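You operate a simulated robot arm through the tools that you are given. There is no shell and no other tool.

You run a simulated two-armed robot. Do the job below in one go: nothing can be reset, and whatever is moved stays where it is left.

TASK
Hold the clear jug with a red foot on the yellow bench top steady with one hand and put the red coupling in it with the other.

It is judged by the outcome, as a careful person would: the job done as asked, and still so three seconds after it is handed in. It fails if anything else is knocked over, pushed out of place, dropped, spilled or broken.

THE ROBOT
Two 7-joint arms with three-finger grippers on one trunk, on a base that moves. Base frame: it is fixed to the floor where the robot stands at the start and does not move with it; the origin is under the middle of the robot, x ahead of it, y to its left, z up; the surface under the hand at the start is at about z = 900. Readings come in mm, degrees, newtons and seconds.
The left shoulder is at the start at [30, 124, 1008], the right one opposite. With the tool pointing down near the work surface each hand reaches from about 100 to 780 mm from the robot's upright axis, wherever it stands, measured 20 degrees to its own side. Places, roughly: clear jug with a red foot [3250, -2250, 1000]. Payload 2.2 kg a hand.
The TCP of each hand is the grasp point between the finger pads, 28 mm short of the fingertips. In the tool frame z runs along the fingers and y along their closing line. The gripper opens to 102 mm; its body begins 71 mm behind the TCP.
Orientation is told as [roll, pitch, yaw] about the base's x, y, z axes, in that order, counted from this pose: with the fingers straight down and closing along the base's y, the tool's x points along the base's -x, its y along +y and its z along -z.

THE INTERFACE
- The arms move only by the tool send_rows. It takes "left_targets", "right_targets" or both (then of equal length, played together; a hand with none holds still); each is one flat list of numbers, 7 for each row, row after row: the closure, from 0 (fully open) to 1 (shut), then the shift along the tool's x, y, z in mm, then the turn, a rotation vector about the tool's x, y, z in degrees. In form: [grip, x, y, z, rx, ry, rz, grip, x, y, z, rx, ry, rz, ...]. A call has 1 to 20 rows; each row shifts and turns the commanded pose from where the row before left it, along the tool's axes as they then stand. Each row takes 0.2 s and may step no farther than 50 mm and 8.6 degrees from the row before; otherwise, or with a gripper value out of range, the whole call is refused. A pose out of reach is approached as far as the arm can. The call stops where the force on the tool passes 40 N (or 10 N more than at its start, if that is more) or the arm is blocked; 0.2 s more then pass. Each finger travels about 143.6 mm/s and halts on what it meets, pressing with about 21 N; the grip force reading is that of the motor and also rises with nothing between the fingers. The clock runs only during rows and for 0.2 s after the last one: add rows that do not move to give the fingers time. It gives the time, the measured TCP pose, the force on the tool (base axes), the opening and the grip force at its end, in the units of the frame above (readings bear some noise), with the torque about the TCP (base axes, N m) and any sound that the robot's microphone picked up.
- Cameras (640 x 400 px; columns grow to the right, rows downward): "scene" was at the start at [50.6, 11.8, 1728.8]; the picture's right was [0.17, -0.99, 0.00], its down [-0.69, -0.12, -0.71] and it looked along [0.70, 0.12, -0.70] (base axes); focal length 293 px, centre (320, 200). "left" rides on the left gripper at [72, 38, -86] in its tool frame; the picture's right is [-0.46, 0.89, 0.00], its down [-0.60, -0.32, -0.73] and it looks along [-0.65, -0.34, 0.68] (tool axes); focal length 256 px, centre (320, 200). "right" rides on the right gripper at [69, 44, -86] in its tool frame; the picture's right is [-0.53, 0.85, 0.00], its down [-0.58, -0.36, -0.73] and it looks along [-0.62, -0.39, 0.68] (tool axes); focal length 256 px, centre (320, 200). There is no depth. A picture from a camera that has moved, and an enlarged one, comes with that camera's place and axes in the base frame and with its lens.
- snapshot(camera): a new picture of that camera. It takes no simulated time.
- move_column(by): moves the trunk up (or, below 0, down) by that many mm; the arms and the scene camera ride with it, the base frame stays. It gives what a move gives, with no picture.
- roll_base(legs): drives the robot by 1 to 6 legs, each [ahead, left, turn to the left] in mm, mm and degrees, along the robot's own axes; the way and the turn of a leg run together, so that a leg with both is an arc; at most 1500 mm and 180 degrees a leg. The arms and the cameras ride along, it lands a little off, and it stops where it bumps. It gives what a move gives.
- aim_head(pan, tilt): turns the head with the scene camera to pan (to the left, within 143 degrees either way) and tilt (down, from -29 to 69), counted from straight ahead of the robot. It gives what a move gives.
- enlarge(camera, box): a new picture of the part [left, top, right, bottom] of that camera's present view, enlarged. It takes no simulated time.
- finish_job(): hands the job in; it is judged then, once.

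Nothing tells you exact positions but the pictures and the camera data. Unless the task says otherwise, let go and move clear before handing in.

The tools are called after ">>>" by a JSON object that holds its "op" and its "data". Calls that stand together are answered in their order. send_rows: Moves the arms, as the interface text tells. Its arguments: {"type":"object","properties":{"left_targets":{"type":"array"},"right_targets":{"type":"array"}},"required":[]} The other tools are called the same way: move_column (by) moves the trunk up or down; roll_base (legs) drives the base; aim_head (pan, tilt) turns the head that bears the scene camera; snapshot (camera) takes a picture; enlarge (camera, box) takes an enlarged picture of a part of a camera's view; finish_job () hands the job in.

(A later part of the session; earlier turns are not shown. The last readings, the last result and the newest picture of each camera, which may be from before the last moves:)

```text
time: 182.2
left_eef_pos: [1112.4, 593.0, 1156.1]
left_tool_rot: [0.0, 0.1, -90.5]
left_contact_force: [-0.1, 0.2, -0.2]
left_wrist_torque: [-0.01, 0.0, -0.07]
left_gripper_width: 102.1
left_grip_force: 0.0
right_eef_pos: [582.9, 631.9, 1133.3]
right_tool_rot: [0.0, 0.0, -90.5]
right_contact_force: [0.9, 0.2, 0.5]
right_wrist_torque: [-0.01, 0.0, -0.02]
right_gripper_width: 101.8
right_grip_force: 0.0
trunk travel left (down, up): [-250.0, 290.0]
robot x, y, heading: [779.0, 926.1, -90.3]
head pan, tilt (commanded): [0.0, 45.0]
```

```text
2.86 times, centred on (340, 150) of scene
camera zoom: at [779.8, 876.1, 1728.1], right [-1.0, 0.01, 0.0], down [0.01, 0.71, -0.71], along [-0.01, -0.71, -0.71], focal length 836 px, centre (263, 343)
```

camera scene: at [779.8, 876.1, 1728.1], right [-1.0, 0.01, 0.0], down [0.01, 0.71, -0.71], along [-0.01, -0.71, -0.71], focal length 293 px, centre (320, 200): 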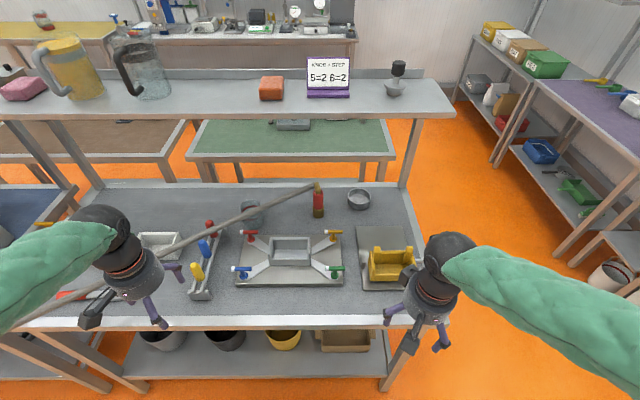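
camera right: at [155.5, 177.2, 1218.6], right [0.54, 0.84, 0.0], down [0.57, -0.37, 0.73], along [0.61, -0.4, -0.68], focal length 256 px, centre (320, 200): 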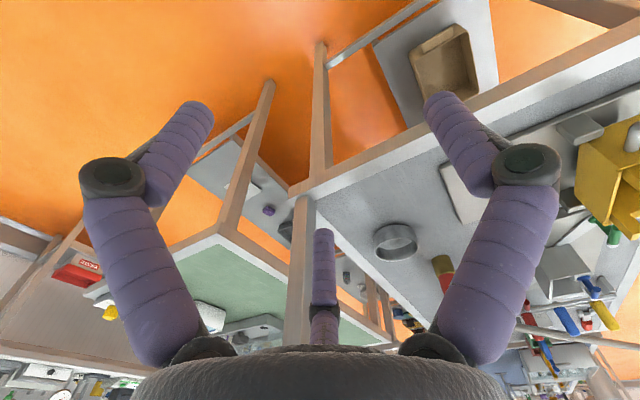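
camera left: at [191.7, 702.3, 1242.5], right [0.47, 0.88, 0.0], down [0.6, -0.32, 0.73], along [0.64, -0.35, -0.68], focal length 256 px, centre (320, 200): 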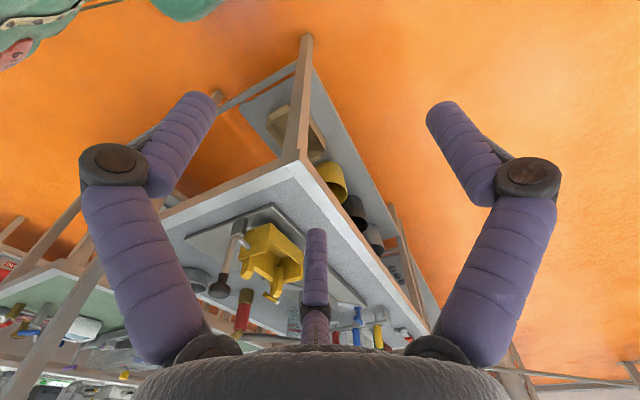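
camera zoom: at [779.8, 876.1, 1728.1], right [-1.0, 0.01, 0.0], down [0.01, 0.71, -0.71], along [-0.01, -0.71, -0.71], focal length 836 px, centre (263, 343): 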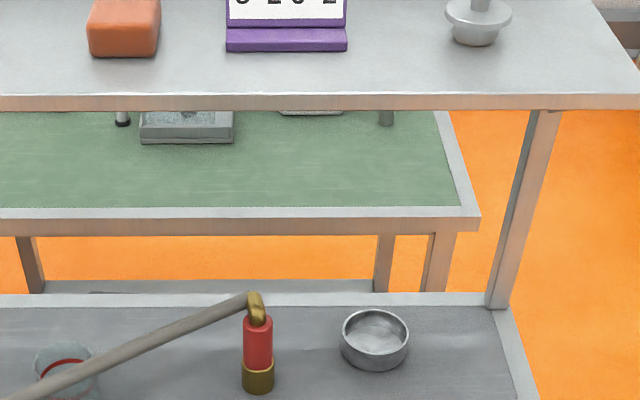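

>>> {"op": "send_rows", "data": {"left_targets": [0, -29, -37, -4, 0, 0, 0, 0, -29, -37, -4, 0, 0, 0, 0, -29, -37, -4, 0, 0, 0, 0, -29, -37, -4, 0, 0, 0, 0, -29, -37, -4, 0, 0, 0, 0, -29, -37, -4, 0, 0, 0, 0, -29, -37, -4, 0, 0, 0, 0, -29, -37, -4, 0, 0, 0, 0, -29, -37, -4, 0, 0, 0, 0, 0, 0, 0, 0, 0, 5, 0, 0, 0, 0, 0, 0, 5, 0, 0, 0, 0, -1.3, -7.39, 0, 0, 0, 0, 0, -1.3, -7.39, 0, 0, 0, 0, 0, -1.3, -7.39, 0, 0, 0, 0, 0, -1.3, -7.39, 0]}}

>>> {"op": "snapshot", "data": {"camera": "scene"}}

>>> {"op": "snapshot", "data": {"camera": "left"}}

```text
time: 185.4
left_eef_pos: [777.4, 335.1, 1192.5]
left_tool_rot: [5.7, -29.6, -102.0]
left_contact_force: [-0.4, -0.4, -0.1]
left_wrist_torque: [-0.01, 0.01, 0.0]
left_gripper_width: 101.7
left_grip_force: 0.1
right_eef_pos: [583.7, 631.3, 1133.0]
right_tool_rot: [0.1, 0.0, -90.6]
right_contact_force: [0.0, -0.3, 1.3]
right_wrist_torque: [0.01, 0.0, 0.03]
right_gripper_width: 101.9
right_grip_force: 0.0
trunk travel left (down, up): [-250.0, 290.0]
robot x, y, heading: [778.9, 925.4, -90.6]
head pan, tilt (commanded): [0.0, 45.0]
```

```text
taken
camera scene: at [779.8, 876.1, 1728.0], right [-1.0, 0.01, 0.0], down [0.01, 0.71, -0.71], along [-0.01, -0.71, -0.71], focal length 293 px, centre (320, 200)
```

scene: 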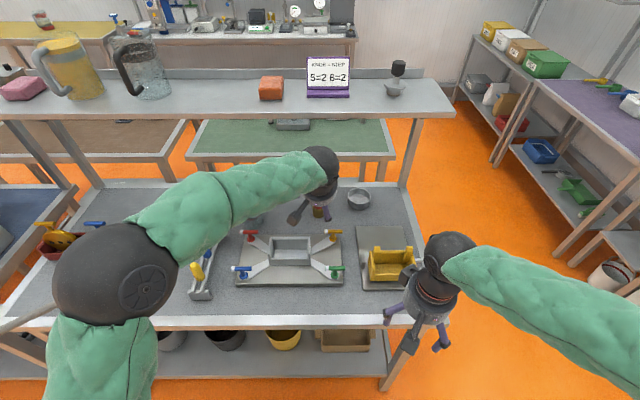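

```text
taken
camera left: at [828.7, 434.0, 1234.4], right [0.79, -0.54, 0.31], down [-0.42, -0.1, 0.9], along [-0.45, -0.84, -0.3], focal length 256 px, centre (320, 200)
```

left: 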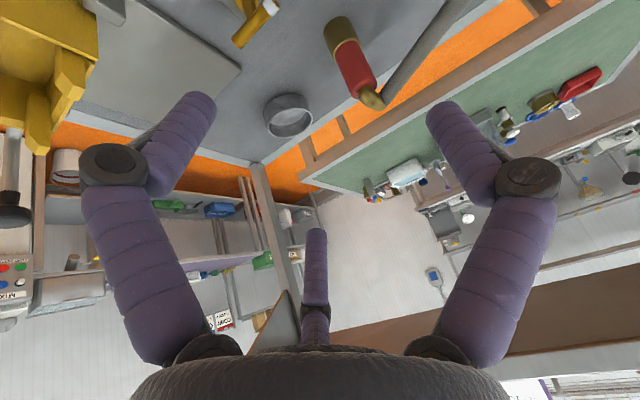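

>>> {"op": "enlarge", "data": {"camera": "left", "box": [280, 0, 440, 120]}}

>>> {"op": "enlarge", "data": {"camera": "scene", "box": [260, 130, 400, 240]}}

```text
3.33 times, centred on (360, 60) of left
camera zoom: at [828.7, 434.0, 1234.4], right [0.79, -0.54, 0.31], down [-0.42, -0.1, 0.9], along [-0.45, -0.84, -0.3], focal length 853 px, centre (187, 667)
```

zoom: 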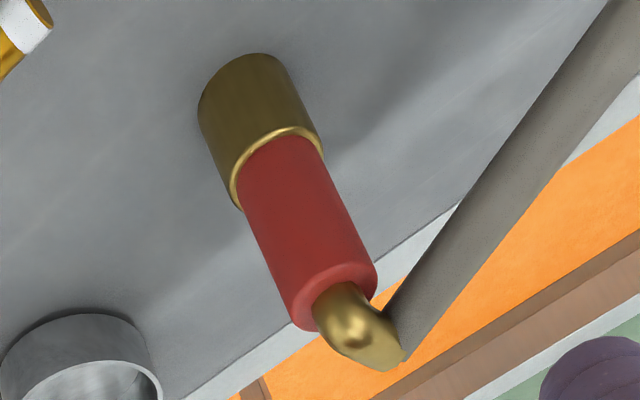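

```text
3.64 times, centred on (330, 185) of scene
camera zoom: at [779.8, 876.1, 1728.0], right [-1.0, 0.01, 0.0], down [0.01, 0.71, -0.71], along [-0.01, -0.71, -0.71], focal length 1064 px, centre (284, 254)
```

zoom: 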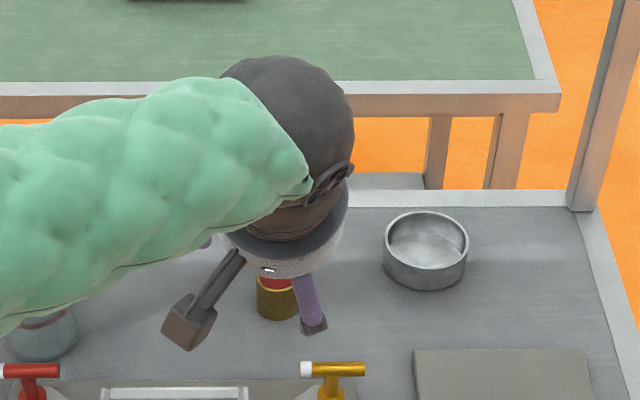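

>>> {"op": "send_rows", "data": {"left_targets": [0.3, -16.7, 4.9, 37.5, 0, 0, 0, 0.3, -16.7, 4.9, 37.5, 0, 0, 0, 0.3, -16.7, 4.9, 37.5, 0, 0, 0, 0.3, -16.7, 4.9, 37.5, 0, 0, 0]}}

>>> {"op": "snapshot", "data": {"camera": "left"}}

>>> {"op": "snapshot", "data": {"camera": "scene"}}

```text
time: 186.4
left_eef_pos: [783.1, 197.0, 1098.9]
left_tool_rot: [5.7, -29.5, -102.0]
left_contact_force: [0.0, -0.4, 0.6]
left_wrist_torque: [0.06, 0.02, -0.05]
left_gripper_width: 71.2
left_grip_force: 0.1
right_eef_pos: [583.2, 629.9, 1131.9]
right_tool_rot: [0.1, 0.1, -90.5]
right_contact_force: [-0.2, -0.4, -0.2]
right_wrist_torque: [0.02, 0.02, 0.03]
right_gripper_width: 102.0
right_grip_force: 0.0
trunk travel left (down, up): [-250.0, 290.0]
robot x, y, heading: [779.2, 930.0, -90.7]
head pan, tilt (commanded): [0.0, 45.0]
```

```text
taken
camera left: at [834.2, 295.0, 1140.2], right [0.79, -0.54, 0.31], down [-0.42, -0.1, 0.9], along [-0.45, -0.84, -0.3], focal length 256 px, centre (320, 200)
```

left: 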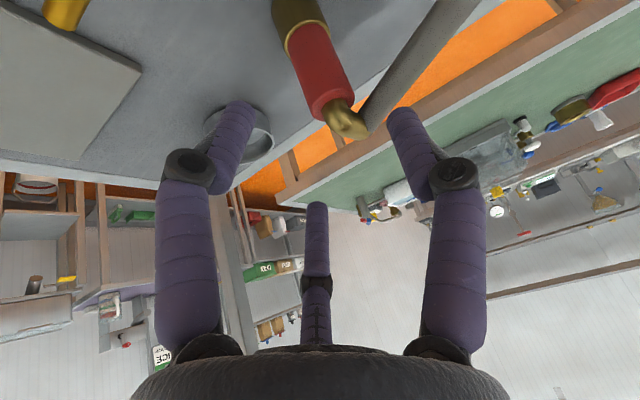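

```text
taken
camera scene: at [779.6, 873.9, 1727.9], right [-1.0, 0.01, 0.0], down [0.01, 0.71, -0.71], along [-0.01, -0.71, -0.71], focal length 293 px, centre (320, 200)
```

scene: 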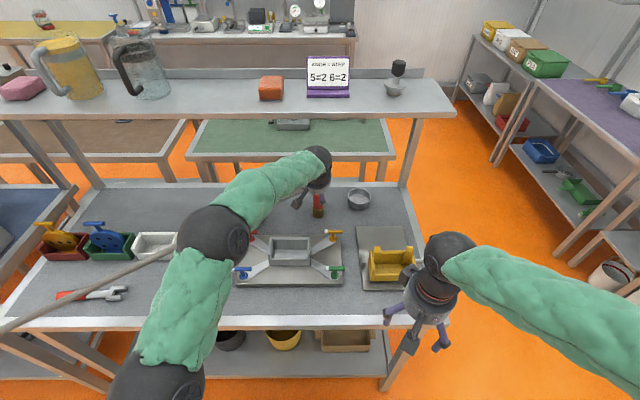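

>>> {"op": "enlarge", "data": {"camera": "left", "box": [220, 0, 460, 150]}}

>>> {"op": "enlarge", "data": {"camera": "scene", "box": [270, 130, 370, 230]}}

```text
2.67 times, centred on (340, 75) of left
camera zoom: at [834.2, 295.0, 1140.2], right [0.79, -0.54, 0.31], down [-0.42, -0.1, 0.9], along [-0.45, -0.84, -0.3], focal length 683 px, centre (267, 533)
```

zoom: 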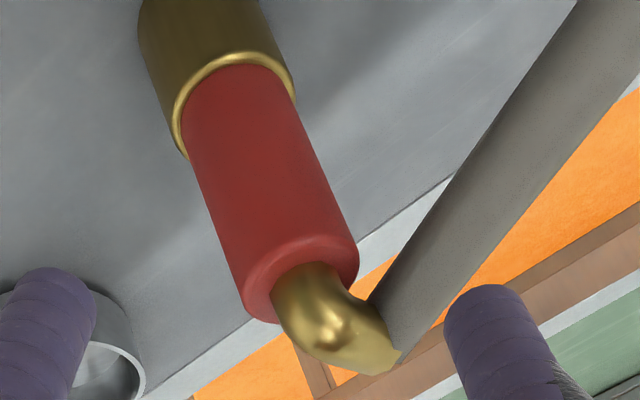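

```text
4.00 times, centred on (320, 180) of scene
camera zoom: at [779.6, 873.9, 1727.9], right [-1.0, 0.01, 0.0], down [0.01, 0.71, -0.71], along [-0.01, -0.71, -0.71], focal length 1170 px, centre (320, 280)
```

zoom: 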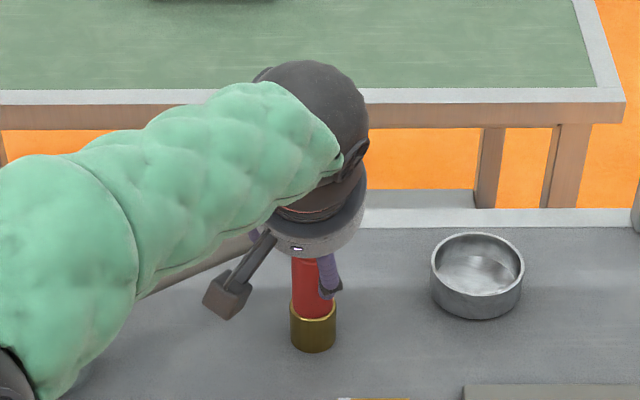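

The gripper axis lines up with the coupling. I'll advance along the tool axis in two stages, watching the force.

>>> {"op": "send_rows", "data": {"left_targets": [0.3, 2, 1, 30, 0, 0, 0, 0.3, 1.5, 1, 30, 0, 0, 0]}}

>>> {"op": "snapshot", "data": {"camera": "left"}}

```text
time: 187.0
left_eef_pos: [786.6, 170.2, 1045.1]
left_tool_rot: [5.8, -29.6, -102.0]
left_contact_force: [-0.5, 0.2, 0.0]
left_wrist_torque: [0.03, 0.01, 0.01]
left_gripper_width: 71.3
left_grip_force: 0.1
right_eef_pos: [582.9, 631.2, 1133.9]
right_tool_rot: [0.2, 0.0, -90.4]
right_contact_force: [0.4, 0.2, 0.0]
right_wrist_torque: [-0.01, -0.01, 0.02]
right_gripper_width: 102.1
right_grip_force: 0.1
trunk travel left (down, up): [-250.0, 290.0]
robot x, y, heading: [783.7, 927.1, -90.3]
head pan, tilt (commanded): [0.0, 45.0]
```

```text
taken
camera left: at [837.6, 268.4, 1086.7], right [0.79, -0.54, 0.31], down [-0.42, -0.1, 0.9], along [-0.45, -0.84, -0.3], focal length 256 px, centre (320, 200)
```

left: 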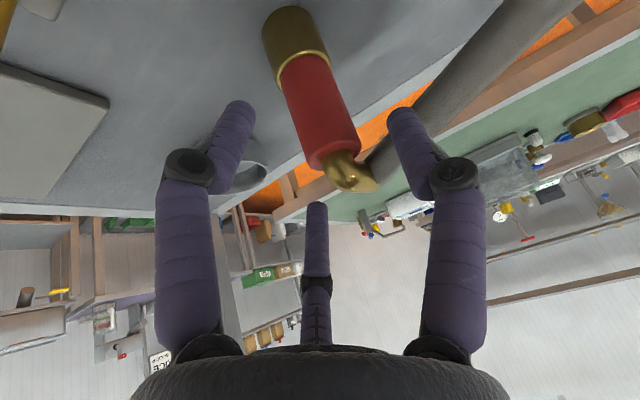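

>>> {"op": "send_rows", "data": {"left_targets": [0.3, 0, 0, 18, 0, 0, 0, 0.3, 0, 0, 17, 0, 0, 0]}}

>>> {"op": "snapshot", "data": {"camera": "left"}}

>>> {"op": "enlarge", "data": {"camera": "scene", "box": [270, 130, 370, 230]}}

```text
time: 187.6
left_eef_pos: [785.6, 154.1, 1014.4]
left_tool_rot: [5.7, -29.5, -102.0]
left_contact_force: [-1.4, 0.0, -0.3]
left_wrist_torque: [0.02, -0.01, 0.04]
left_gripper_width: 72.4
left_grip_force: 0.6
right_eef_pos: [582.7, 631.9, 1133.3]
right_tool_rot: [0.1, 0.0, -90.5]
right_contact_force: [0.1, -0.1, -0.8]
right_wrist_torque: [-0.03, 0.02, 0.0]
right_gripper_width: 102.1
right_grip_force: 0.0
trunk travel left (down, up): [-250.0, 290.0]
robot x, y, heading: [779.5, 930.9, -90.5]
head pan, tilt (commanded): [0.0, 45.0]
```

```text
taken
camera left: at [836.8, 252.3, 1055.9], right [0.79, -0.54, 0.31], down [-0.42, -0.1, 0.9], along [-0.45, -0.84, -0.3], focal length 256 px, centre (320, 200)
```

left: 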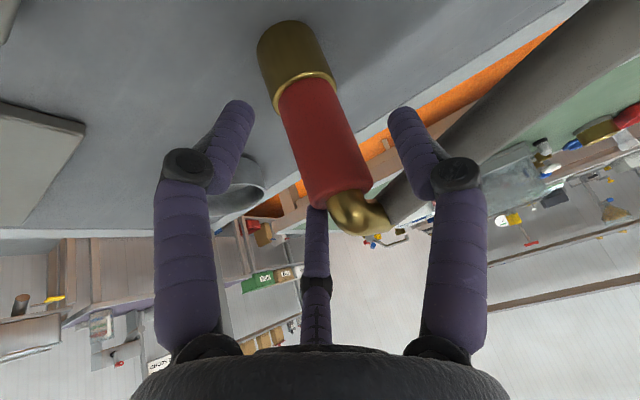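

```text
4.00 times, centred on (320, 180) of scene
camera zoom: at [779.5, 875.6, 1728.0], right [-1.0, 0.01, 0.0], down [0.01, 0.71, -0.71], along [-0.01, -0.71, -0.71], focal length 1170 px, centre (320, 280)
```

zoom: 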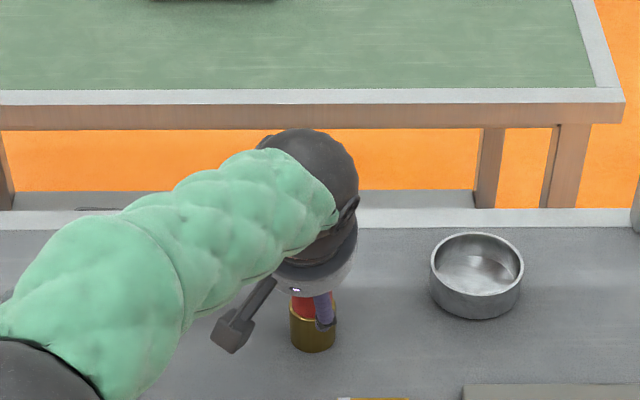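

>>> {"op": "send_rows", "data": {"left_targets": [0.3, 0, 1, 15, 0, 0, 0, 0.3, 0, 1, 13, 0, 0, 0]}}

>>> {"op": "snapshot", "data": {"camera": "left"}}

```text
time: 188.2
left_eef_pos: [788.1, 139.2, 988.5]
left_tool_rot: [5.7, -29.5, -102.0]
left_contact_force: [-0.7, -0.6, -0.1]
left_wrist_torque: [0.04, -0.03, -0.02]
left_gripper_width: 71.6
left_grip_force: 0.0
right_eef_pos: [582.2, 630.9, 1133.5]
right_tool_rot: [0.1, 0.1, -90.5]
right_contact_force: [0.4, 0.0, 0.5]
right_wrist_torque: [0.0, -0.03, 0.02]
right_gripper_width: 102.0
right_grip_force: 0.2
trunk travel left (down, up): [-250.0, 290.0]
robot x, y, heading: [778.5, 931.3, -90.6]
head pan, tilt (commanded): [0.0, 45.0]
```

```text
taken
camera left: at [839.2, 237.5, 1031.9], right [0.79, -0.54, 0.31], down [-0.42, -0.1, 0.9], along [-0.45, -0.84, -0.3], focal length 256 px, centre (320, 200)
```

left: 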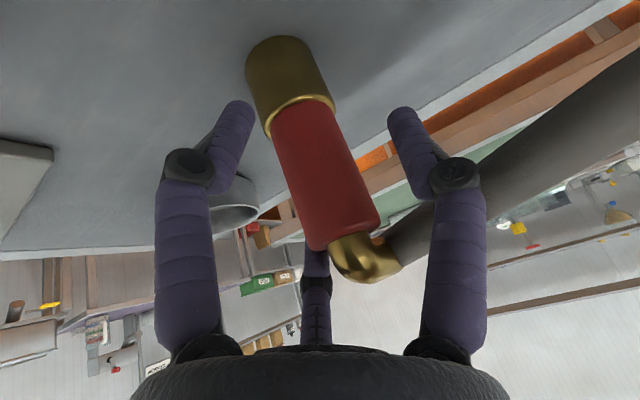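

The coupling is centred between the fingers, so I'll close the left gripper now.

>>> {"op": "send_rows", "data": {"left_targets": [0.5, 0, 0, 0, 0, 0, 0, 0.7, 0, 0, 0, 0, 0, 0, 1, 0, 0, 0, 0, 0, 0, 1, 0, 0, 0, 0, 0, 0]}}

>>> {"op": "snapshot", "data": {"camera": "left"}}

>>> {"op": "enlarge", "data": {"camera": "scene", "box": [270, 130, 370, 230]}}

```text
time: 189.2
left_eef_pos: [788.3, 138.5, 991.1]
left_tool_rot: [5.6, -29.7, -102.0]
left_contact_force: [1.1, -1.3, 1.1]
left_wrist_torque: [-0.1, -0.13, 0.0]
left_gripper_width: 42.7
left_grip_force: 20.6
right_eef_pos: [583.7, 630.4, 1132.5]
right_tool_rot: [0.1, -0.1, -90.5]
right_contact_force: [-0.2, -0.2, -0.4]
right_wrist_torque: [0.0, 0.01, 0.01]
right_gripper_width: 102.0
right_grip_force: 0.0
trunk travel left (down, up): [-250.0, 290.0]
robot x, y, heading: [784.2, 928.7, -90.3]
head pan, tilt (commanded): [0.0, 45.0]
```

```text
taken
camera left: at [839.1, 237.6, 1032.6], right [0.79, -0.54, 0.31], down [-0.42, -0.1, 0.9], along [-0.45, -0.84, -0.3], focal length 256 px, centre (320, 200)
```

left: 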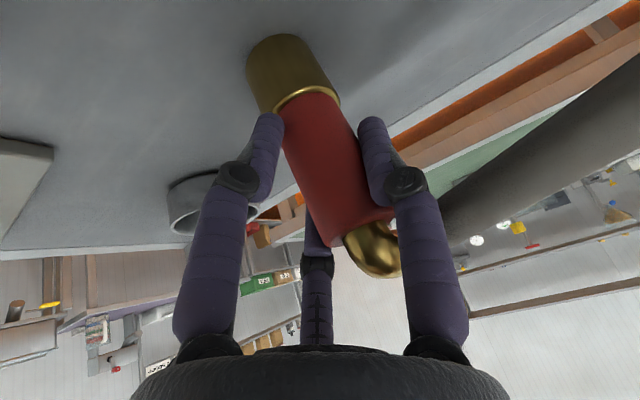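

```text
4.00 times, centred on (320, 180) of scene
camera zoom: at [779.7, 875.6, 1728.0], right [-1.0, 0.01, 0.0], down [0.01, 0.71, -0.71], along [-0.01, -0.71, -0.71], focal length 1170 px, centre (320, 280)
```

zoom: 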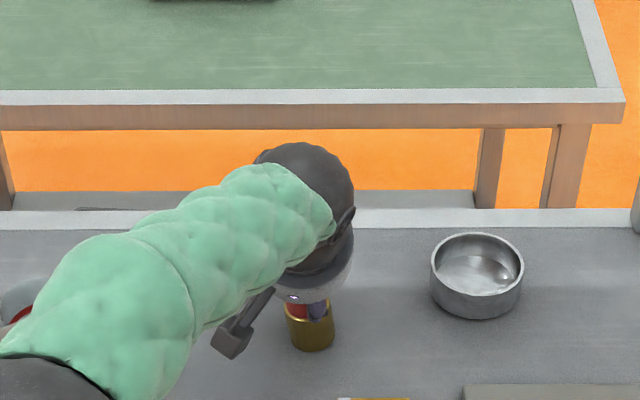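

The grip holds at a width of 42.7 mm with about 21 N. I'll lift a little and check whether the hose comes along and how hard it pulls.

>>> {"op": "send_rows", "data": {"left_targets": [1, -9.9, 1.7, -17.3, 0, 0, 0, 1, -9.9, 1.7, -17.3, 0, 0, 0]}}

>>> {"op": "snapshot", "data": {"camera": "left"}}

>>> {"op": "snapshot", "data": {"camera": "scene"}}

```text
time: 189.8
left_eef_pos: [787.7, 139.1, 1027.6]
left_tool_rot: [5.6, -29.4, -102.0]
left_contact_force: [-0.2, 0.4, -3.9]
left_wrist_torque: [0.05, 0.0, -0.01]
left_gripper_width: 42.5
left_grip_force: 20.4
right_eef_pos: [583.0, 631.8, 1132.1]
right_tool_rot: [0.1, 0.0, -90.5]
right_contact_force: [0.2, -0.4, 1.1]
right_wrist_torque: [-0.05, 0.02, 0.02]
right_gripper_width: 102.2
right_grip_force: 0.2
trunk travel left (down, up): [-250.0, 290.0]
robot x, y, heading: [778.8, 930.9, -90.4]
head pan, tilt (commanded): [0.0, 45.0]
```

```text
taken
camera left: at [839.5, 238.0, 1070.4], right [0.79, -0.54, 0.31], down [-0.42, -0.1, 0.9], along [-0.45, -0.84, -0.3], focal length 256 px, centre (320, 200)
```

left: 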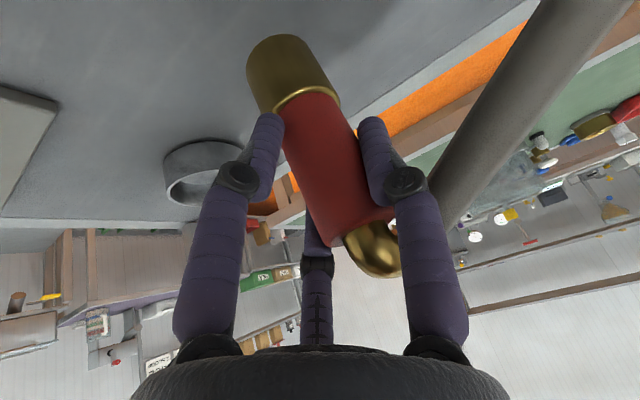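

```text
taken
camera scene: at [779.7, 875.3, 1728.0], right [-1.0, 0.01, 0.0], down [0.01, 0.71, -0.71], along [-0.01, -0.71, -0.71], focal length 293 px, centre (320, 200)
```

scene: 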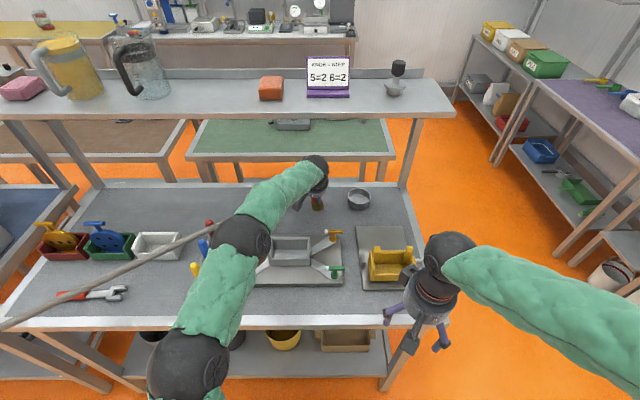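

The coupling lifts freely with about 4 N of load, and the hose follows it. I'll lift it out from under the shelf toward me, clear of the levers.

>>> {"op": "send_rows", "data": {"left_targets": [1, 10, -3.5, -32, 0, 0, 0, 1, 14, -3.5, -32, 0, 0, 0, 1, 18.3, -3.5, -32, 0, 0, 0, 1, 22, -3.5, -32, 0, 0, 0, 1, 24, -3.5, -32, 0, 0, 0]}}

>>> {"op": "snapshot", "data": {"camera": "scene"}}

>>> {"op": "snapshot", "data": {"camera": "left"}}

```text
time: 191.0
left_eef_pos: [788.5, 298.6, 1124.4]
left_tool_rot: [5.7, -29.6, -102.0]
left_contact_force: [0.4, 0.7, -2.8]
left_wrist_torque: [0.01, 0.02, 0.0]
left_gripper_width: 42.7
left_grip_force: 21.4
right_eef_pos: [582.4, 632.0, 1134.6]
right_tool_rot: [0.0, 0.0, -90.4]
right_contact_force: [0.1, 0.7, 0.2]
right_wrist_torque: [-0.02, 0.04, -0.01]
right_gripper_width: 102.0
right_grip_force: 0.1
trunk travel left (down, up): [-250.0, 290.0]
robot x, y, heading: [777.4, 925.2, -90.5]
head pan, tilt (commanded): [0.0, 45.0]
```

```text
taken
camera scene: at [780.2, 877.6, 1728.1], right [-1.0, 0.01, 0.0], down [0.01, 0.71, -0.71], along [-0.01, -0.71, -0.71], focal length 293 px, centre (320, 200)
```

scene: 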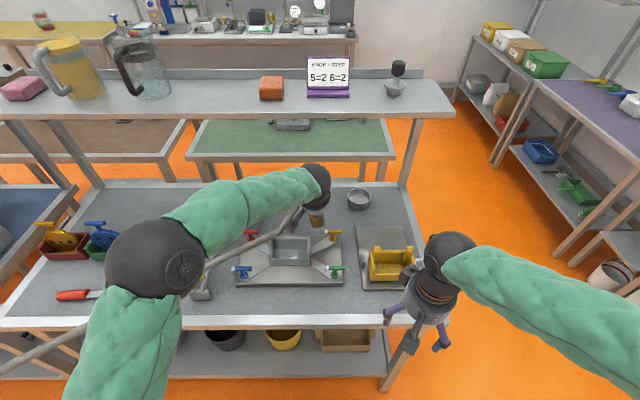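

```text
taken
camera left: at [840.6, 398.3, 1165.1], right [0.79, -0.54, 0.31], down [-0.42, -0.1, 0.9], along [-0.45, -0.84, -0.3], focal length 256 px, centre (320, 200)
```

left: 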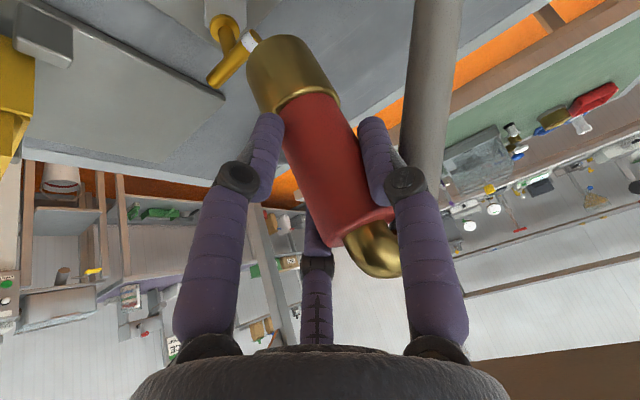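

>>> {"op": "send_rows", "data": {"left_targets": [1, 29.4, 3, -31.7, 0, 0, 0, 1, 29.4, 3, -31.7, 0, 0, 0, 1, 29.4, 3, -31.7, 0, 0, 0, 1, 29.4, 3, -31.7, 0, 0, 0, 1, 29.4, 3, -31.7, 0, 0, 0]}}

>>> {"op": "roll_base", "data": {"legs": [[-300, 0, 0]]}}

>>> {"op": "aim_head", "data": {"pan": 30, "tilt": 45}}

>>> {"op": "snapshot", "data": {"camera": "scene"}}

```text
time: 192.2
left_eef_pos: [831.2, 502.0, 1188.9]
left_tool_rot: [5.7, -29.5, -102.0]
left_contact_force: [0.7, 1.4, -2.9]
left_wrist_torque: [0.02, 0.02, -0.02]
left_gripper_width: 42.5
left_grip_force: 20.5
right_eef_pos: [583.2, 633.0, 1133.2]
right_tool_rot: [0.0, 0.0, -90.5]
right_contact_force: [0.6, 0.2, -0.3]
right_wrist_torque: [-0.02, 0.01, -0.02]
right_gripper_width: 102.3
right_grip_force: 0.0
trunk travel left (down, up): [-250.0, 290.0]
robot x, y, heading: [777.2, 928.8, -90.3]
head pan, tilt (commanded): [0.0, 45.0]
```

```text
time: 194.3
left_eef_pos: [833.4, 799.6, 1189.4]
left_tool_rot: [5.7, -29.5, -102.2]
left_contact_force: [0.3, 0.6, -3.3]
left_wrist_torque: [0.06, 0.04, -0.03]
left_gripper_width: 42.9
left_grip_force: 21.1
right_eef_pos: [585.5, 931.7, 1133.4]
right_tool_rot: [0.2, 0.1, -90.7]
right_contact_force: [0.3, 0.2, -0.2]
right_wrist_torque: [-0.03, -0.01, 0.0]
right_gripper_width: 101.8
right_grip_force: 0.0
trunk travel left (down, up): [-250.0, 290.0]
robot x, y, heading: [781.2, 1229.7, -90.6]
head pan, tilt (commanded): [0.0, 45.0]
```

```text
time: 195.2
left_eef_pos: [832.9, 798.3, 1188.3]
left_tool_rot: [5.7, -29.5, -102.1]
left_contact_force: [0.1, -0.6, -2.8]
left_wrist_torque: [0.06, 0.01, 0.02]
left_gripper_width: 42.5
left_grip_force: 21.2
right_eef_pos: [585.5, 930.6, 1133.9]
right_tool_rot: [0.1, 0.0, -90.6]
right_contact_force: [-0.1, -0.1, -0.7]
right_wrist_torque: [0.03, -0.01, 0.05]
right_gripper_width: 102.0
right_grip_force: 0.1
trunk travel left (down, up): [-250.0, 290.0]
robot x, y, heading: [785.7, 1226.7, -90.6]
head pan, tilt (commanded): [30.0, 45.0]
```

```text
taken
camera scene: at [823.4, 1185.0, 1728.0], right [-0.87, -0.49, 0.0], down [-0.35, 0.62, -0.71], along [0.35, -0.62, -0.71], focal length 293 px, centre (320, 200)
```

scene: 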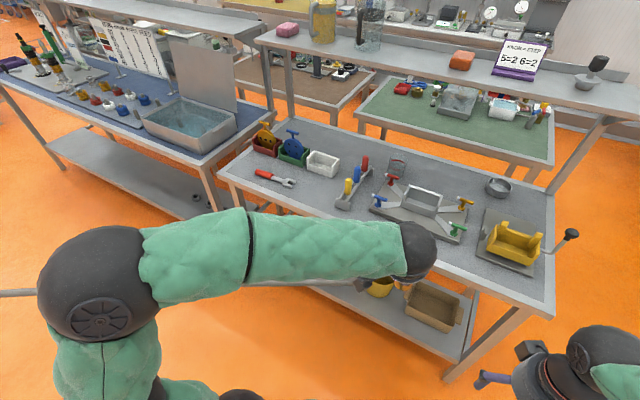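

>>> {"op": "aim_head", "data": {"pan": 110, "tilt": 30}}

>>> {"op": "snapshot", "data": {"camera": "scene"}}

```text
time: 196.8
left_eef_pos: [832.1, 798.9, 1189.2]
left_tool_rot: [5.7, -29.5, -102.2]
left_contact_force: [0.5, -0.1, -2.8]
left_wrist_torque: [0.05, -0.06, -0.02]
left_gripper_width: 42.7
left_grip_force: 21.1
right_eef_pos: [585.6, 930.7, 1133.0]
right_tool_rot: [0.1, 0.1, -90.7]
right_contact_force: [-0.6, 0.0, 0.7]
right_wrist_torque: [-0.02, 0.04, 0.0]
right_gripper_width: 102.0
right_grip_force: 0.0
trunk travel left (down, up): [-250.0, 290.0]
robot x, y, heading: [785.2, 1227.1, -90.8]
head pan, tilt (commanded): [110.0, 30.0]
```

```text
taken
camera scene: at [868.9, 1285.6, 1750.6], right [0.33, -0.94, 0.0], down [-0.47, -0.17, -0.87], along [0.82, 0.29, -0.5], focal length 293 px, centre (320, 200)
```

scene: 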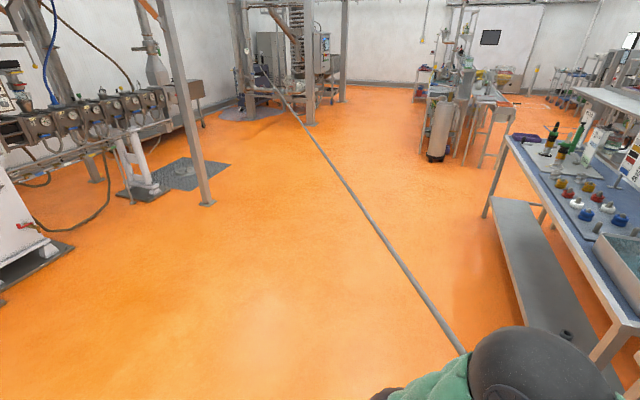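

The hose stays in a straight line from its far anchor and comes along freely. I'll back off a bit more, turn to face east with the hose ahead, and drive along the open floor.

>>> {"op": "roll_base", "data": {"legs": [[-200, 0, 0], [0, 0, 90.6], [1500, 0, 0], [1500, 0, 0]]}}

>>> {"op": "aim_head", "data": {"pan": 0, "tilt": 35}}

>>> {"op": "snapshot", "data": {"camera": "scene"}}

>>> {"op": "snapshot", "data": {"camera": "left"}}

```text
time: 216.3
left_eef_pos: [4206.3, 1523.9, 1189.9]
left_tool_rot: [5.7, -29.5, -10.9]
left_contact_force: [-0.7, 0.3, -2.9]
left_wrist_torque: [-0.02, 0.04, -0.02]
left_gripper_width: 42.2
left_grip_force: 21.1
right_eef_pos: [4078.8, 1274.4, 1133.9]
right_tool_rot: [0.1, 0.0, 0.7]
right_contact_force: [0.5, -0.8, 0.9]
right_wrist_torque: [0.02, 0.0, -0.02]
right_gripper_width: 102.0
right_grip_force: 0.0
trunk travel left (down, up): [-250.0, 290.0]
robot x, y, heading: [3775.7, 1464.7, 0.6]
head pan, tilt (commanded): [110.0, 30.0]
```

```text
time: 218.2
left_eef_pos: [4206.4, 1525.4, 1188.8]
left_tool_rot: [5.8, -29.4, -11.0]
left_contact_force: [1.0, 0.1, -2.4]
left_wrist_torque: [0.0, 0.01, -0.01]
left_gripper_width: 42.3
left_grip_force: 20.8
right_eef_pos: [4079.6, 1274.5, 1131.6]
right_tool_rot: [0.0, -0.1, 0.6]
right_contact_force: [0.9, -0.7, -0.1]
right_wrist_torque: [0.01, -0.01, 0.01]
right_gripper_width: 101.9
right_grip_force: 0.0
trunk travel left (down, up): [-250.0, 290.0]
robot x, y, heading: [3778.7, 1467.5, 0.6]
head pan, tilt (commanded): [0.0, 35.0]
```

```text
taken
camera scene: at [3836.1, 1464.7, 1742.8], right [0.01, -1.0, 0.0], down [-0.57, -0.01, -0.82], along [0.82, 0.01, -0.57], focal length 293 px, centre (320, 200)
```

scene: 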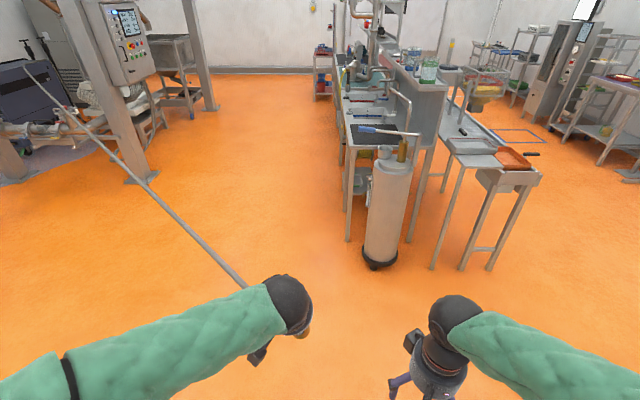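

```text
taken
camera left: at [4106.8, 1572.7, 1230.8], right [0.52, 0.8, 0.31], down [0.11, -0.42, 0.9], along [0.85, -0.44, -0.3], focal length 256 px, centre (320, 200)
```

left: 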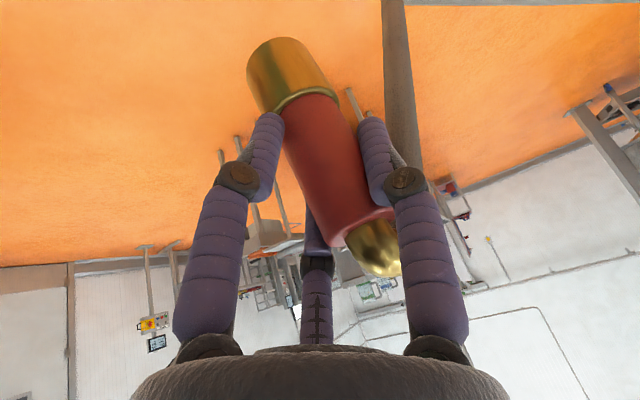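

Everything rides along well. I'll raise the coupling a bit more so the hose clears the pump lever, then line up with the gap facing north and back through it.

>>> {"op": "send_rows", "data": {"left_targets": [1, -16.5, 2.9, -28.8, 0, 0, 0, 1, -16.5, 2.9, -28.8, 0, 0, 0, 1, -16.5, 2.9, -28.8, 0, 0, 0]}}

>>> {"op": "roll_base", "data": {"legs": [[680, 0, 0], [0, 0, 89.5]]}}

>>> {"op": "aim_head", "data": {"pan": 110, "tilt": 35}}

>>> {"op": "snapshot", "data": {"camera": "scene"}}

>>> {"op": "aim_head", "data": {"pan": -110, "tilt": 30}}

>>> {"op": "snapshot", "data": {"camera": "scene"}}

```text
time: 219.0
left_eef_pos: [4207.1, 1522.9, 1288.7]
left_tool_rot: [5.7, -29.5, -10.9]
left_contact_force: [-1.0, 0.2, -2.8]
left_wrist_torque: [0.01, 0.05, 0.04]
left_gripper_width: 42.5
left_grip_force: 21.1
right_eef_pos: [4079.8, 1274.2, 1133.1]
right_tool_rot: [0.2, 0.0, 0.7]
right_contact_force: [0.1, -0.2, -0.3]
right_wrist_torque: [0.01, 0.0, -0.01]
right_gripper_width: 101.9
right_grip_force: 0.1
trunk travel left (down, up): [-250.0, 290.0]
robot x, y, heading: [3779.0, 1466.2, 0.4]
head pan, tilt (commanded): [0.0, 35.0]
```

```text
time: 226.6
left_eef_pos: [4394.8, 1899.6, 1288.7]
left_tool_rot: [5.7, -29.4, 80.1]
left_contact_force: [-0.1, -0.5, -2.4]
left_wrist_torque: [-0.03, 0.01, 0.02]
left_gripper_width: 42.5
left_grip_force: 21.0
right_eef_pos: [4645.6, 1775.9, 1132.1]
right_tool_rot: [-0.1, 0.1, 91.6]
right_contact_force: [-1.0, -1.2, -0.3]
right_wrist_torque: [-0.01, 0.0, -0.01]
right_gripper_width: 101.9
right_grip_force: 0.0
trunk travel left (down, up): [-250.0, 290.0]
robot x, y, heading: [4456.8, 1470.0, 91.6]
head pan, tilt (commanded): [0.0, 35.0]
```

```text
time: 228.5
left_eef_pos: [4395.4, 1898.5, 1289.2]
left_tool_rot: [5.6, -29.6, 79.9]
left_contact_force: [0.3, 0.4, -2.4]
left_wrist_torque: [-0.02, -0.01, -0.01]
left_gripper_width: 42.5
left_grip_force: 21.1
right_eef_pos: [4645.3, 1775.0, 1133.4]
right_tool_rot: [0.1, 0.0, 91.5]
right_contact_force: [0.5, -0.7, -1.3]
right_wrist_torque: [0.03, 0.01, -0.02]
right_gripper_width: 102.2
right_grip_force: 0.1
trunk travel left (down, up): [-250.0, 290.0]
robot x, y, heading: [4460.1, 1475.4, 91.5]
head pan, tilt (commanded): [110.0, 35.0]
```

```text
taken
camera scene: at [4377.0, 1406.8, 1742.9], right [-0.37, 0.93, 0.0], down [0.53, 0.21, -0.82], along [-0.76, -0.3, -0.57], focal length 293 px, centre (320, 200)
```

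scene: 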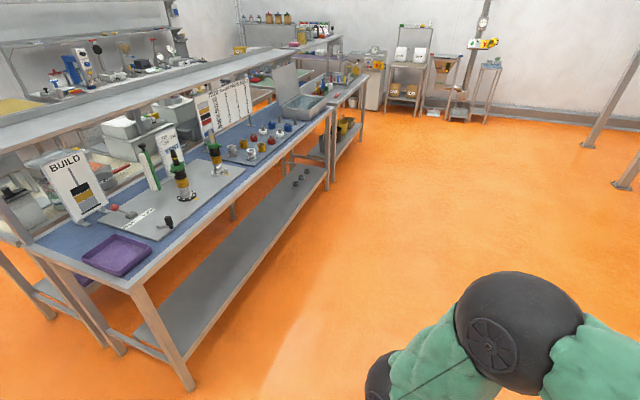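

```text
time: 231.6
left_eef_pos: [4394.3, 1898.5, 1289.2]
left_tool_rot: [5.7, -29.5, 80.0]
left_contact_force: [-0.2, 0.3, -2.8]
left_wrist_torque: [-0.05, 0.01, 0.02]
left_gripper_width: 42.5
left_grip_force: 20.8
right_eef_pos: [4644.9, 1776.0, 1133.1]
right_tool_rot: [0.1, 0.1, 91.5]
right_contact_force: [0.6, -0.5, 0.1]
right_wrist_torque: [0.02, 0.0, 0.0]
right_gripper_width: 101.8
right_grip_force: 0.1
trunk travel left (down, up): [-250.0, 290.0]
robot x, y, heading: [4458.0, 1470.4, 91.4]
head pan, tilt (commanded): [-110.0, 30.0]
```

```text
taken
camera scene: at [4544.8, 1410.4, 1750.7], right [-0.32, -0.95, 0.0], down [-0.47, 0.16, -0.87], along [0.82, -0.27, -0.5], focal length 293 px, centre (320, 200)
```

scene: 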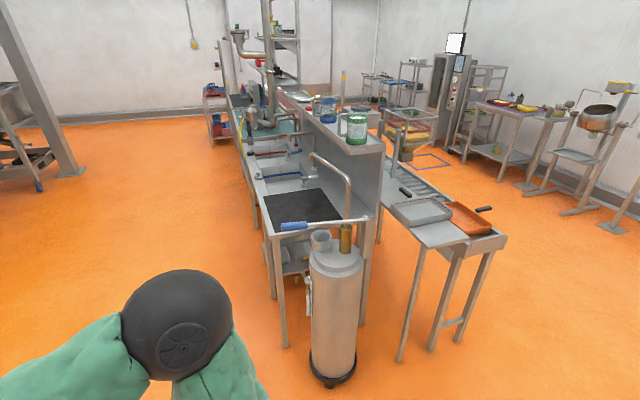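

>>> {"op": "roll_base", "data": {"legs": [[-1200, 0, -1.4], [-600, 0, 0]]}}

>>> {"op": "aim_head", "data": {"pan": -25, "tilt": 25}}

>>> {"op": "snapshot", "data": {"camera": "scene"}}

>>> {"op": "aim_head", "data": {"pan": 100, "tilt": 40}}

>>> {"op": "snapshot", "data": {"camera": "scene"}}

```text
time: 240.7
left_eef_pos: [4431.5, 99.8, 1289.2]
left_tool_rot: [5.7, -29.4, 78.9]
left_contact_force: [0.0, -0.4, -3.5]
left_wrist_torque: [-0.05, 0.02, 0.0]
left_gripper_width: 42.7
left_grip_force: 21.2
right_eef_pos: [4679.7, -28.0, 1132.8]
right_tool_rot: [0.1, 0.0, 90.5]
right_contact_force: [-0.6, -0.7, 0.2]
right_wrist_torque: [0.01, 0.01, 0.03]
right_gripper_width: 102.0
right_grip_force: 0.0
trunk travel left (down, up): [-250.0, 290.0]
robot x, y, heading: [4485.5, -331.7, 90.5]
head pan, tilt (commanded): [-110.0, 30.0]
```

```text
time: 242.3
left_eef_pos: [4431.3, 100.0, 1289.4]
left_tool_rot: [5.8, -29.6, 78.9]
left_contact_force: [0.1, -0.8, -1.8]
left_wrist_torque: [-0.02, -0.02, 0.01]
left_gripper_width: 42.6
left_grip_force: 20.8
right_eef_pos: [4680.3, -28.5, 1132.2]
right_tool_rot: [0.2, 0.1, 90.3]
right_contact_force: [0.1, 0.1, 0.1]
right_wrist_torque: [-0.01, 0.02, 0.0]
right_gripper_width: 101.9
right_grip_force: 0.0
trunk travel left (down, up): [-250.0, 290.0]
robot x, y, heading: [4489.3, -332.4, 90.5]
head pan, tilt (commanded): [-25.0, 25.0]
```

```text
taken
camera scene: at [4525.1, -276.9, 1758.6], right [0.91, -0.42, 0.0], down [-0.18, -0.38, -0.91], along [0.38, 0.82, -0.42], focal length 293 px, centre (320, 200)
```

scene: 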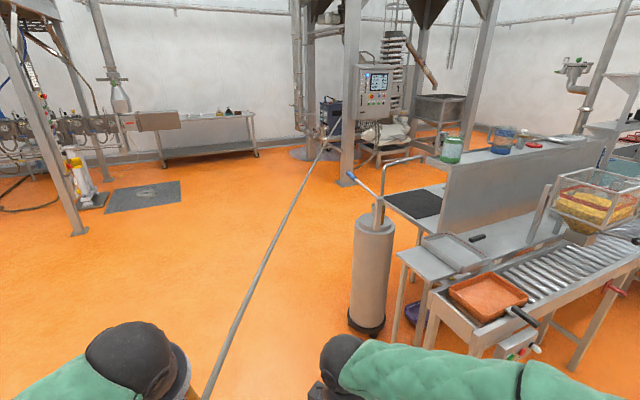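

```text
time: 244.3
left_eef_pos: [4431.8, 100.6, 1290.4]
left_tool_rot: [5.6, -29.4, 79.0]
left_contact_force: [-0.4, 0.5, -2.6]
left_wrist_torque: [-0.04, 0.0, -0.01]
left_gripper_width: 42.6
left_grip_force: 21.1
right_eef_pos: [4679.2, -27.4, 1132.5]
right_tool_rot: [0.1, 0.1, 90.4]
right_contact_force: [-0.6, 0.5, 0.1]
right_wrist_torque: [0.03, -0.01, -0.02]
right_gripper_width: 101.8
right_grip_force: 0.0
trunk travel left (down, up): [-250.0, 290.0]
robot x, y, heading: [4487.4, -327.6, 90.3]
head pan, tilt (commanded): [100.0, 40.0]
```

```text
taken
camera scene: at [4403.0, -375.9, 1735.3], right [-0.18, 0.98, 0.0], down [0.63, 0.12, -0.77], along [-0.75, -0.14, -0.64], focal length 293 px, centre (320, 200)
```

scene: 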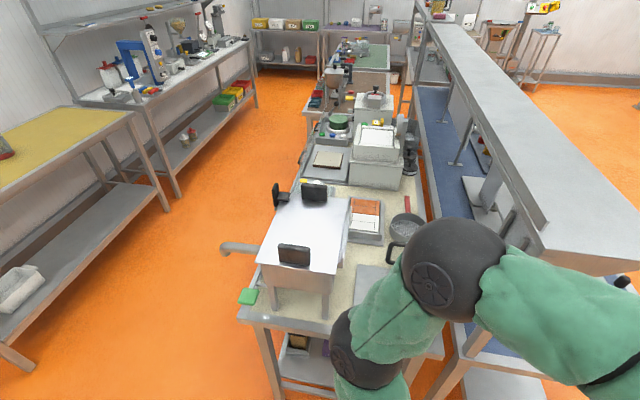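

>>> {"op": "roll_base", "data": {"legs": [[-1080, 0, -0.4], [0, 600, 0], [0, 560, 0]]}}

>>> {"op": "aim_head", "data": {"pan": -25, "tilt": 25}}

>>> {"op": "snapshot", "data": {"camera": "scene"}}

>>> {"op": "aim_head", "data": {"pan": 130, "tilt": 35}}

>>> {"op": "snapshot", "data": {"camera": "scene"}}

```text
time: 255.6
left_eef_pos: [3270.4, -946.3, 1288.9]
left_tool_rot: [5.7, -29.5, 77.8]
left_contact_force: [-0.2, -0.8, -3.9]
left_wrist_torque: [-0.06, 0.02, 0.01]
left_gripper_width: 42.7
left_grip_force: 21.1
right_eef_pos: [3517.2, -1079.1, 1131.8]
right_tool_rot: [-0.1, 0.2, 89.4]
right_contact_force: [-0.6, 0.3, 0.2]
right_wrist_torque: [-0.01, 0.0, -0.03]
right_gripper_width: 102.2
right_grip_force: 0.0
trunk travel left (down, up): [-250.0, 290.0]
robot x, y, heading: [3318.7, -1376.0, 89.3]
head pan, tilt (commanded): [100.0, 40.0]
```

```text
time: 257.7
left_eef_pos: [3271.7, -947.3, 1288.7]
left_tool_rot: [5.7, -29.5, 78.0]
left_contact_force: [-0.4, 0.0, -3.1]
left_wrist_torque: [-0.05, 0.03, 0.01]
left_gripper_width: 42.8
left_grip_force: 21.5
right_eef_pos: [3516.6, -1079.6, 1132.0]
right_tool_rot: [0.1, 0.1, 89.4]
right_contact_force: [0.0, 0.3, 0.6]
right_wrist_torque: [0.01, 0.02, -0.01]
right_gripper_width: 101.9
right_grip_force: 0.2
trunk travel left (down, up): [-250.0, 290.0]
robot x, y, heading: [3319.2, -1379.2, 89.3]
head pan, tilt (commanded): [-25.0, 25.0]
```

```text
taken
camera scene: at [3357.2, -1325.3, 1758.6], right [0.9, -0.43, 0.0], down [-0.18, -0.38, -0.91], along [0.39, 0.82, -0.42], focal length 293 px, centre (320, 200)
```

scene: 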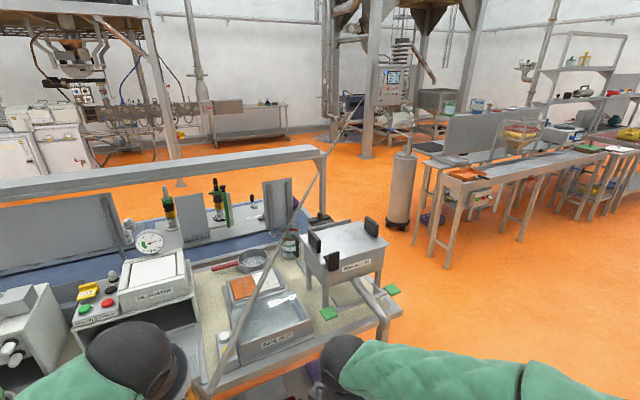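

```text
time: 260.1
left_eef_pos: [3270.2, -946.1, 1288.5]
left_tool_rot: [5.7, -29.5, 77.9]
left_contact_force: [-0.2, 0.2, -2.7]
left_wrist_torque: [-0.04, -0.03, -0.05]
left_gripper_width: 42.7
left_grip_force: 21.1
right_eef_pos: [3516.2, -1078.7, 1132.8]
right_tool_rot: [0.1, 0.1, 89.4]
right_contact_force: [-0.4, 0.0, -0.1]
right_wrist_torque: [0.0, 0.0, 0.01]
right_gripper_width: 101.9
right_grip_force: 0.0
trunk travel left (down, up): [-250.0, 290.0]
robot x, y, heading: [3320.0, -1375.4, 89.1]
head pan, tilt (commanded): [130.0, 35.0]
```

```text
taken
camera scene: at [3249.3, -1464.2, 1742.9], right [-0.63, 0.77, 0.0], down [0.44, 0.36, -0.82], along [-0.63, -0.52, -0.57], focal length 293 px, centre (320, 200)
```

scene: 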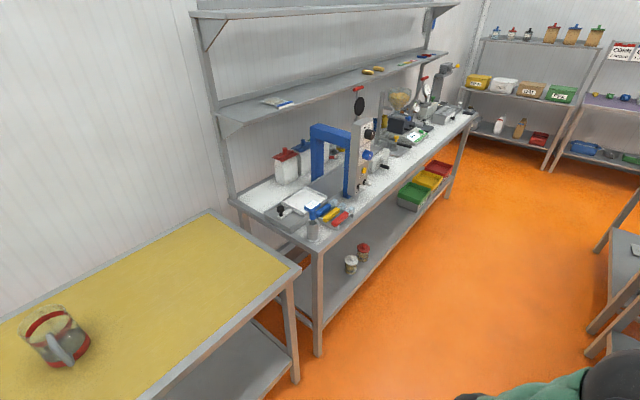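

The hose shows no resistance. Next I'll turn clockwise to face the yellow bench.

>>> {"op": "roll_base", "data": {"legs": [[0, 0, -90], [0, 0, -89.5]]}}

>>> {"op": "aim_head", "data": {"pan": 0, "tilt": 45}}

>>> {"op": "snapshot", "data": {"camera": "scene"}}

>>> {"op": "enlarge", "data": {"camera": "scene", "box": [240, 60, 400, 180]}}

>>> {"op": "snapshot", "data": {"camera": "left"}}

>>> {"op": "snapshot", "data": {"camera": "right"}}

```text
time: 268.1
left_eef_pos: [3365.9, -1807.6, 1290.0]
left_tool_rot: [5.7, -29.5, -102.0]
left_contact_force: [-0.2, -0.6, -2.9]
left_wrist_torque: [0.08, 0.0, 0.01]
left_gripper_width: 42.6
left_grip_force: 20.8
right_eef_pos: [3119.6, -1673.3, 1131.8]
right_tool_rot: [0.0, 0.1, -90.5]
right_contact_force: [0.5, 0.3, 0.3]
right_wrist_torque: [-0.02, -0.03, 0.02]
right_gripper_width: 101.8
right_grip_force: 0.0
trunk travel left (down, up): [-250.0, 290.0]
robot x, y, heading: [3318.6, -1377.1, -90.6]
head pan, tilt (commanded): [130.0, 35.0]
```

```text
time: 270.2
left_eef_pos: [3366.7, -1808.0, 1288.8]
left_tool_rot: [5.7, -29.5, -102.0]
left_contact_force: [0.0, 0.2, -3.6]
left_wrist_torque: [0.05, -0.02, 0.0]
left_gripper_width: 42.9
left_grip_force: 21.4
right_eef_pos: [3119.4, -1674.6, 1133.3]
right_tool_rot: [0.0, 0.1, -90.5]
right_contact_force: [0.0, 0.6, 0.0]
right_wrist_torque: [-0.03, -0.01, -0.01]
right_gripper_width: 102.1
right_grip_force: 0.0
trunk travel left (down, up): [-250.0, 290.0]
robot x, y, heading: [3315.0, -1377.2, -90.3]
head pan, tilt (commanded): [0.0, 45.0]
```

```text
taken
camera scene: at [3317.2, -1430.5, 1728.0], right [-1.0, 0.01, 0.0], down [0.01, 0.71, -0.71], along [-0.01, -0.71, -0.71], focal length 293 px, centre (320, 200)
```

scene: 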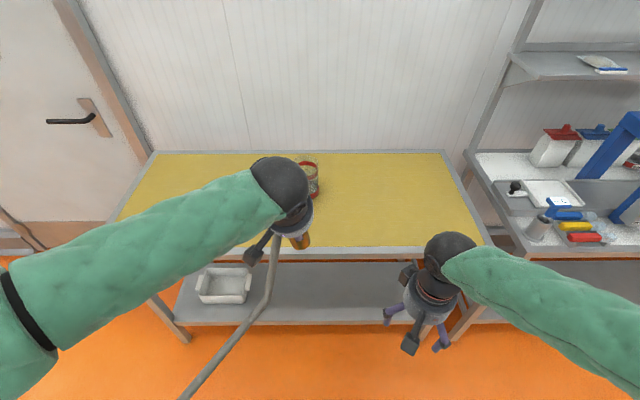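

```text
3.33 times, centred on (320, 120) of scene
camera zoom: at [3317.2, -1430.5, 1728.0], right [-1.0, 0.01, 0.0], down [0.01, 0.71, -0.71], along [-0.01, -0.71, -0.71], focal length 975 px, centre (320, 467)
```

zoom: 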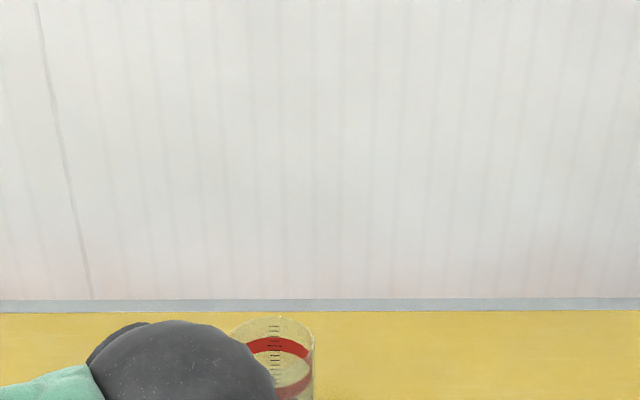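

```text
taken
camera left: at [3417.1, -1708.7, 1330.8], right [0.79, -0.54, 0.31], down [-0.42, -0.1, 0.9], along [-0.45, -0.84, -0.3], focal length 256 px, centre (320, 200)
```

left: 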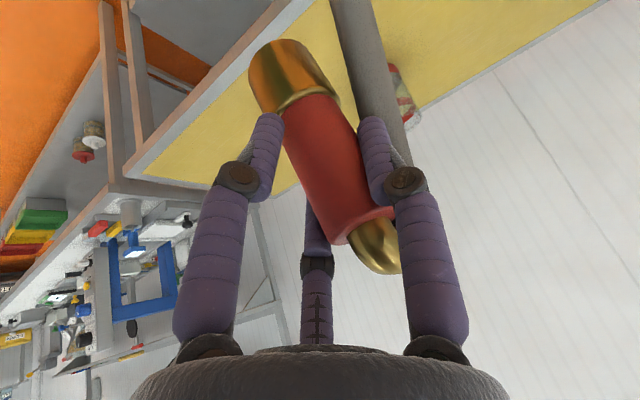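

```text
taken
camera right: at [3164.8, -1607.4, 1218.6], right [0.84, -0.54, 0.0], down [-0.37, -0.57, 0.73], along [-0.4, -0.61, -0.68], focal length 256 px, centre (320, 200)
```

right: 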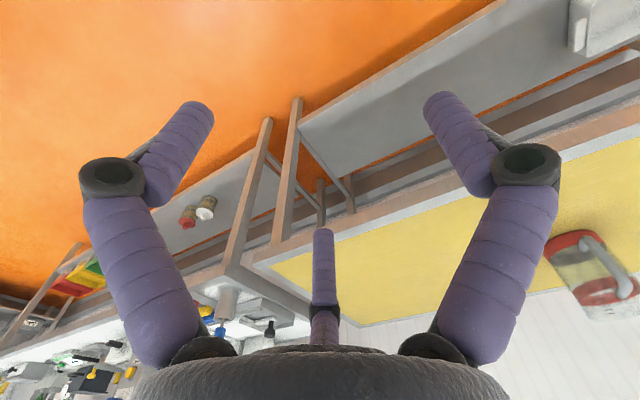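

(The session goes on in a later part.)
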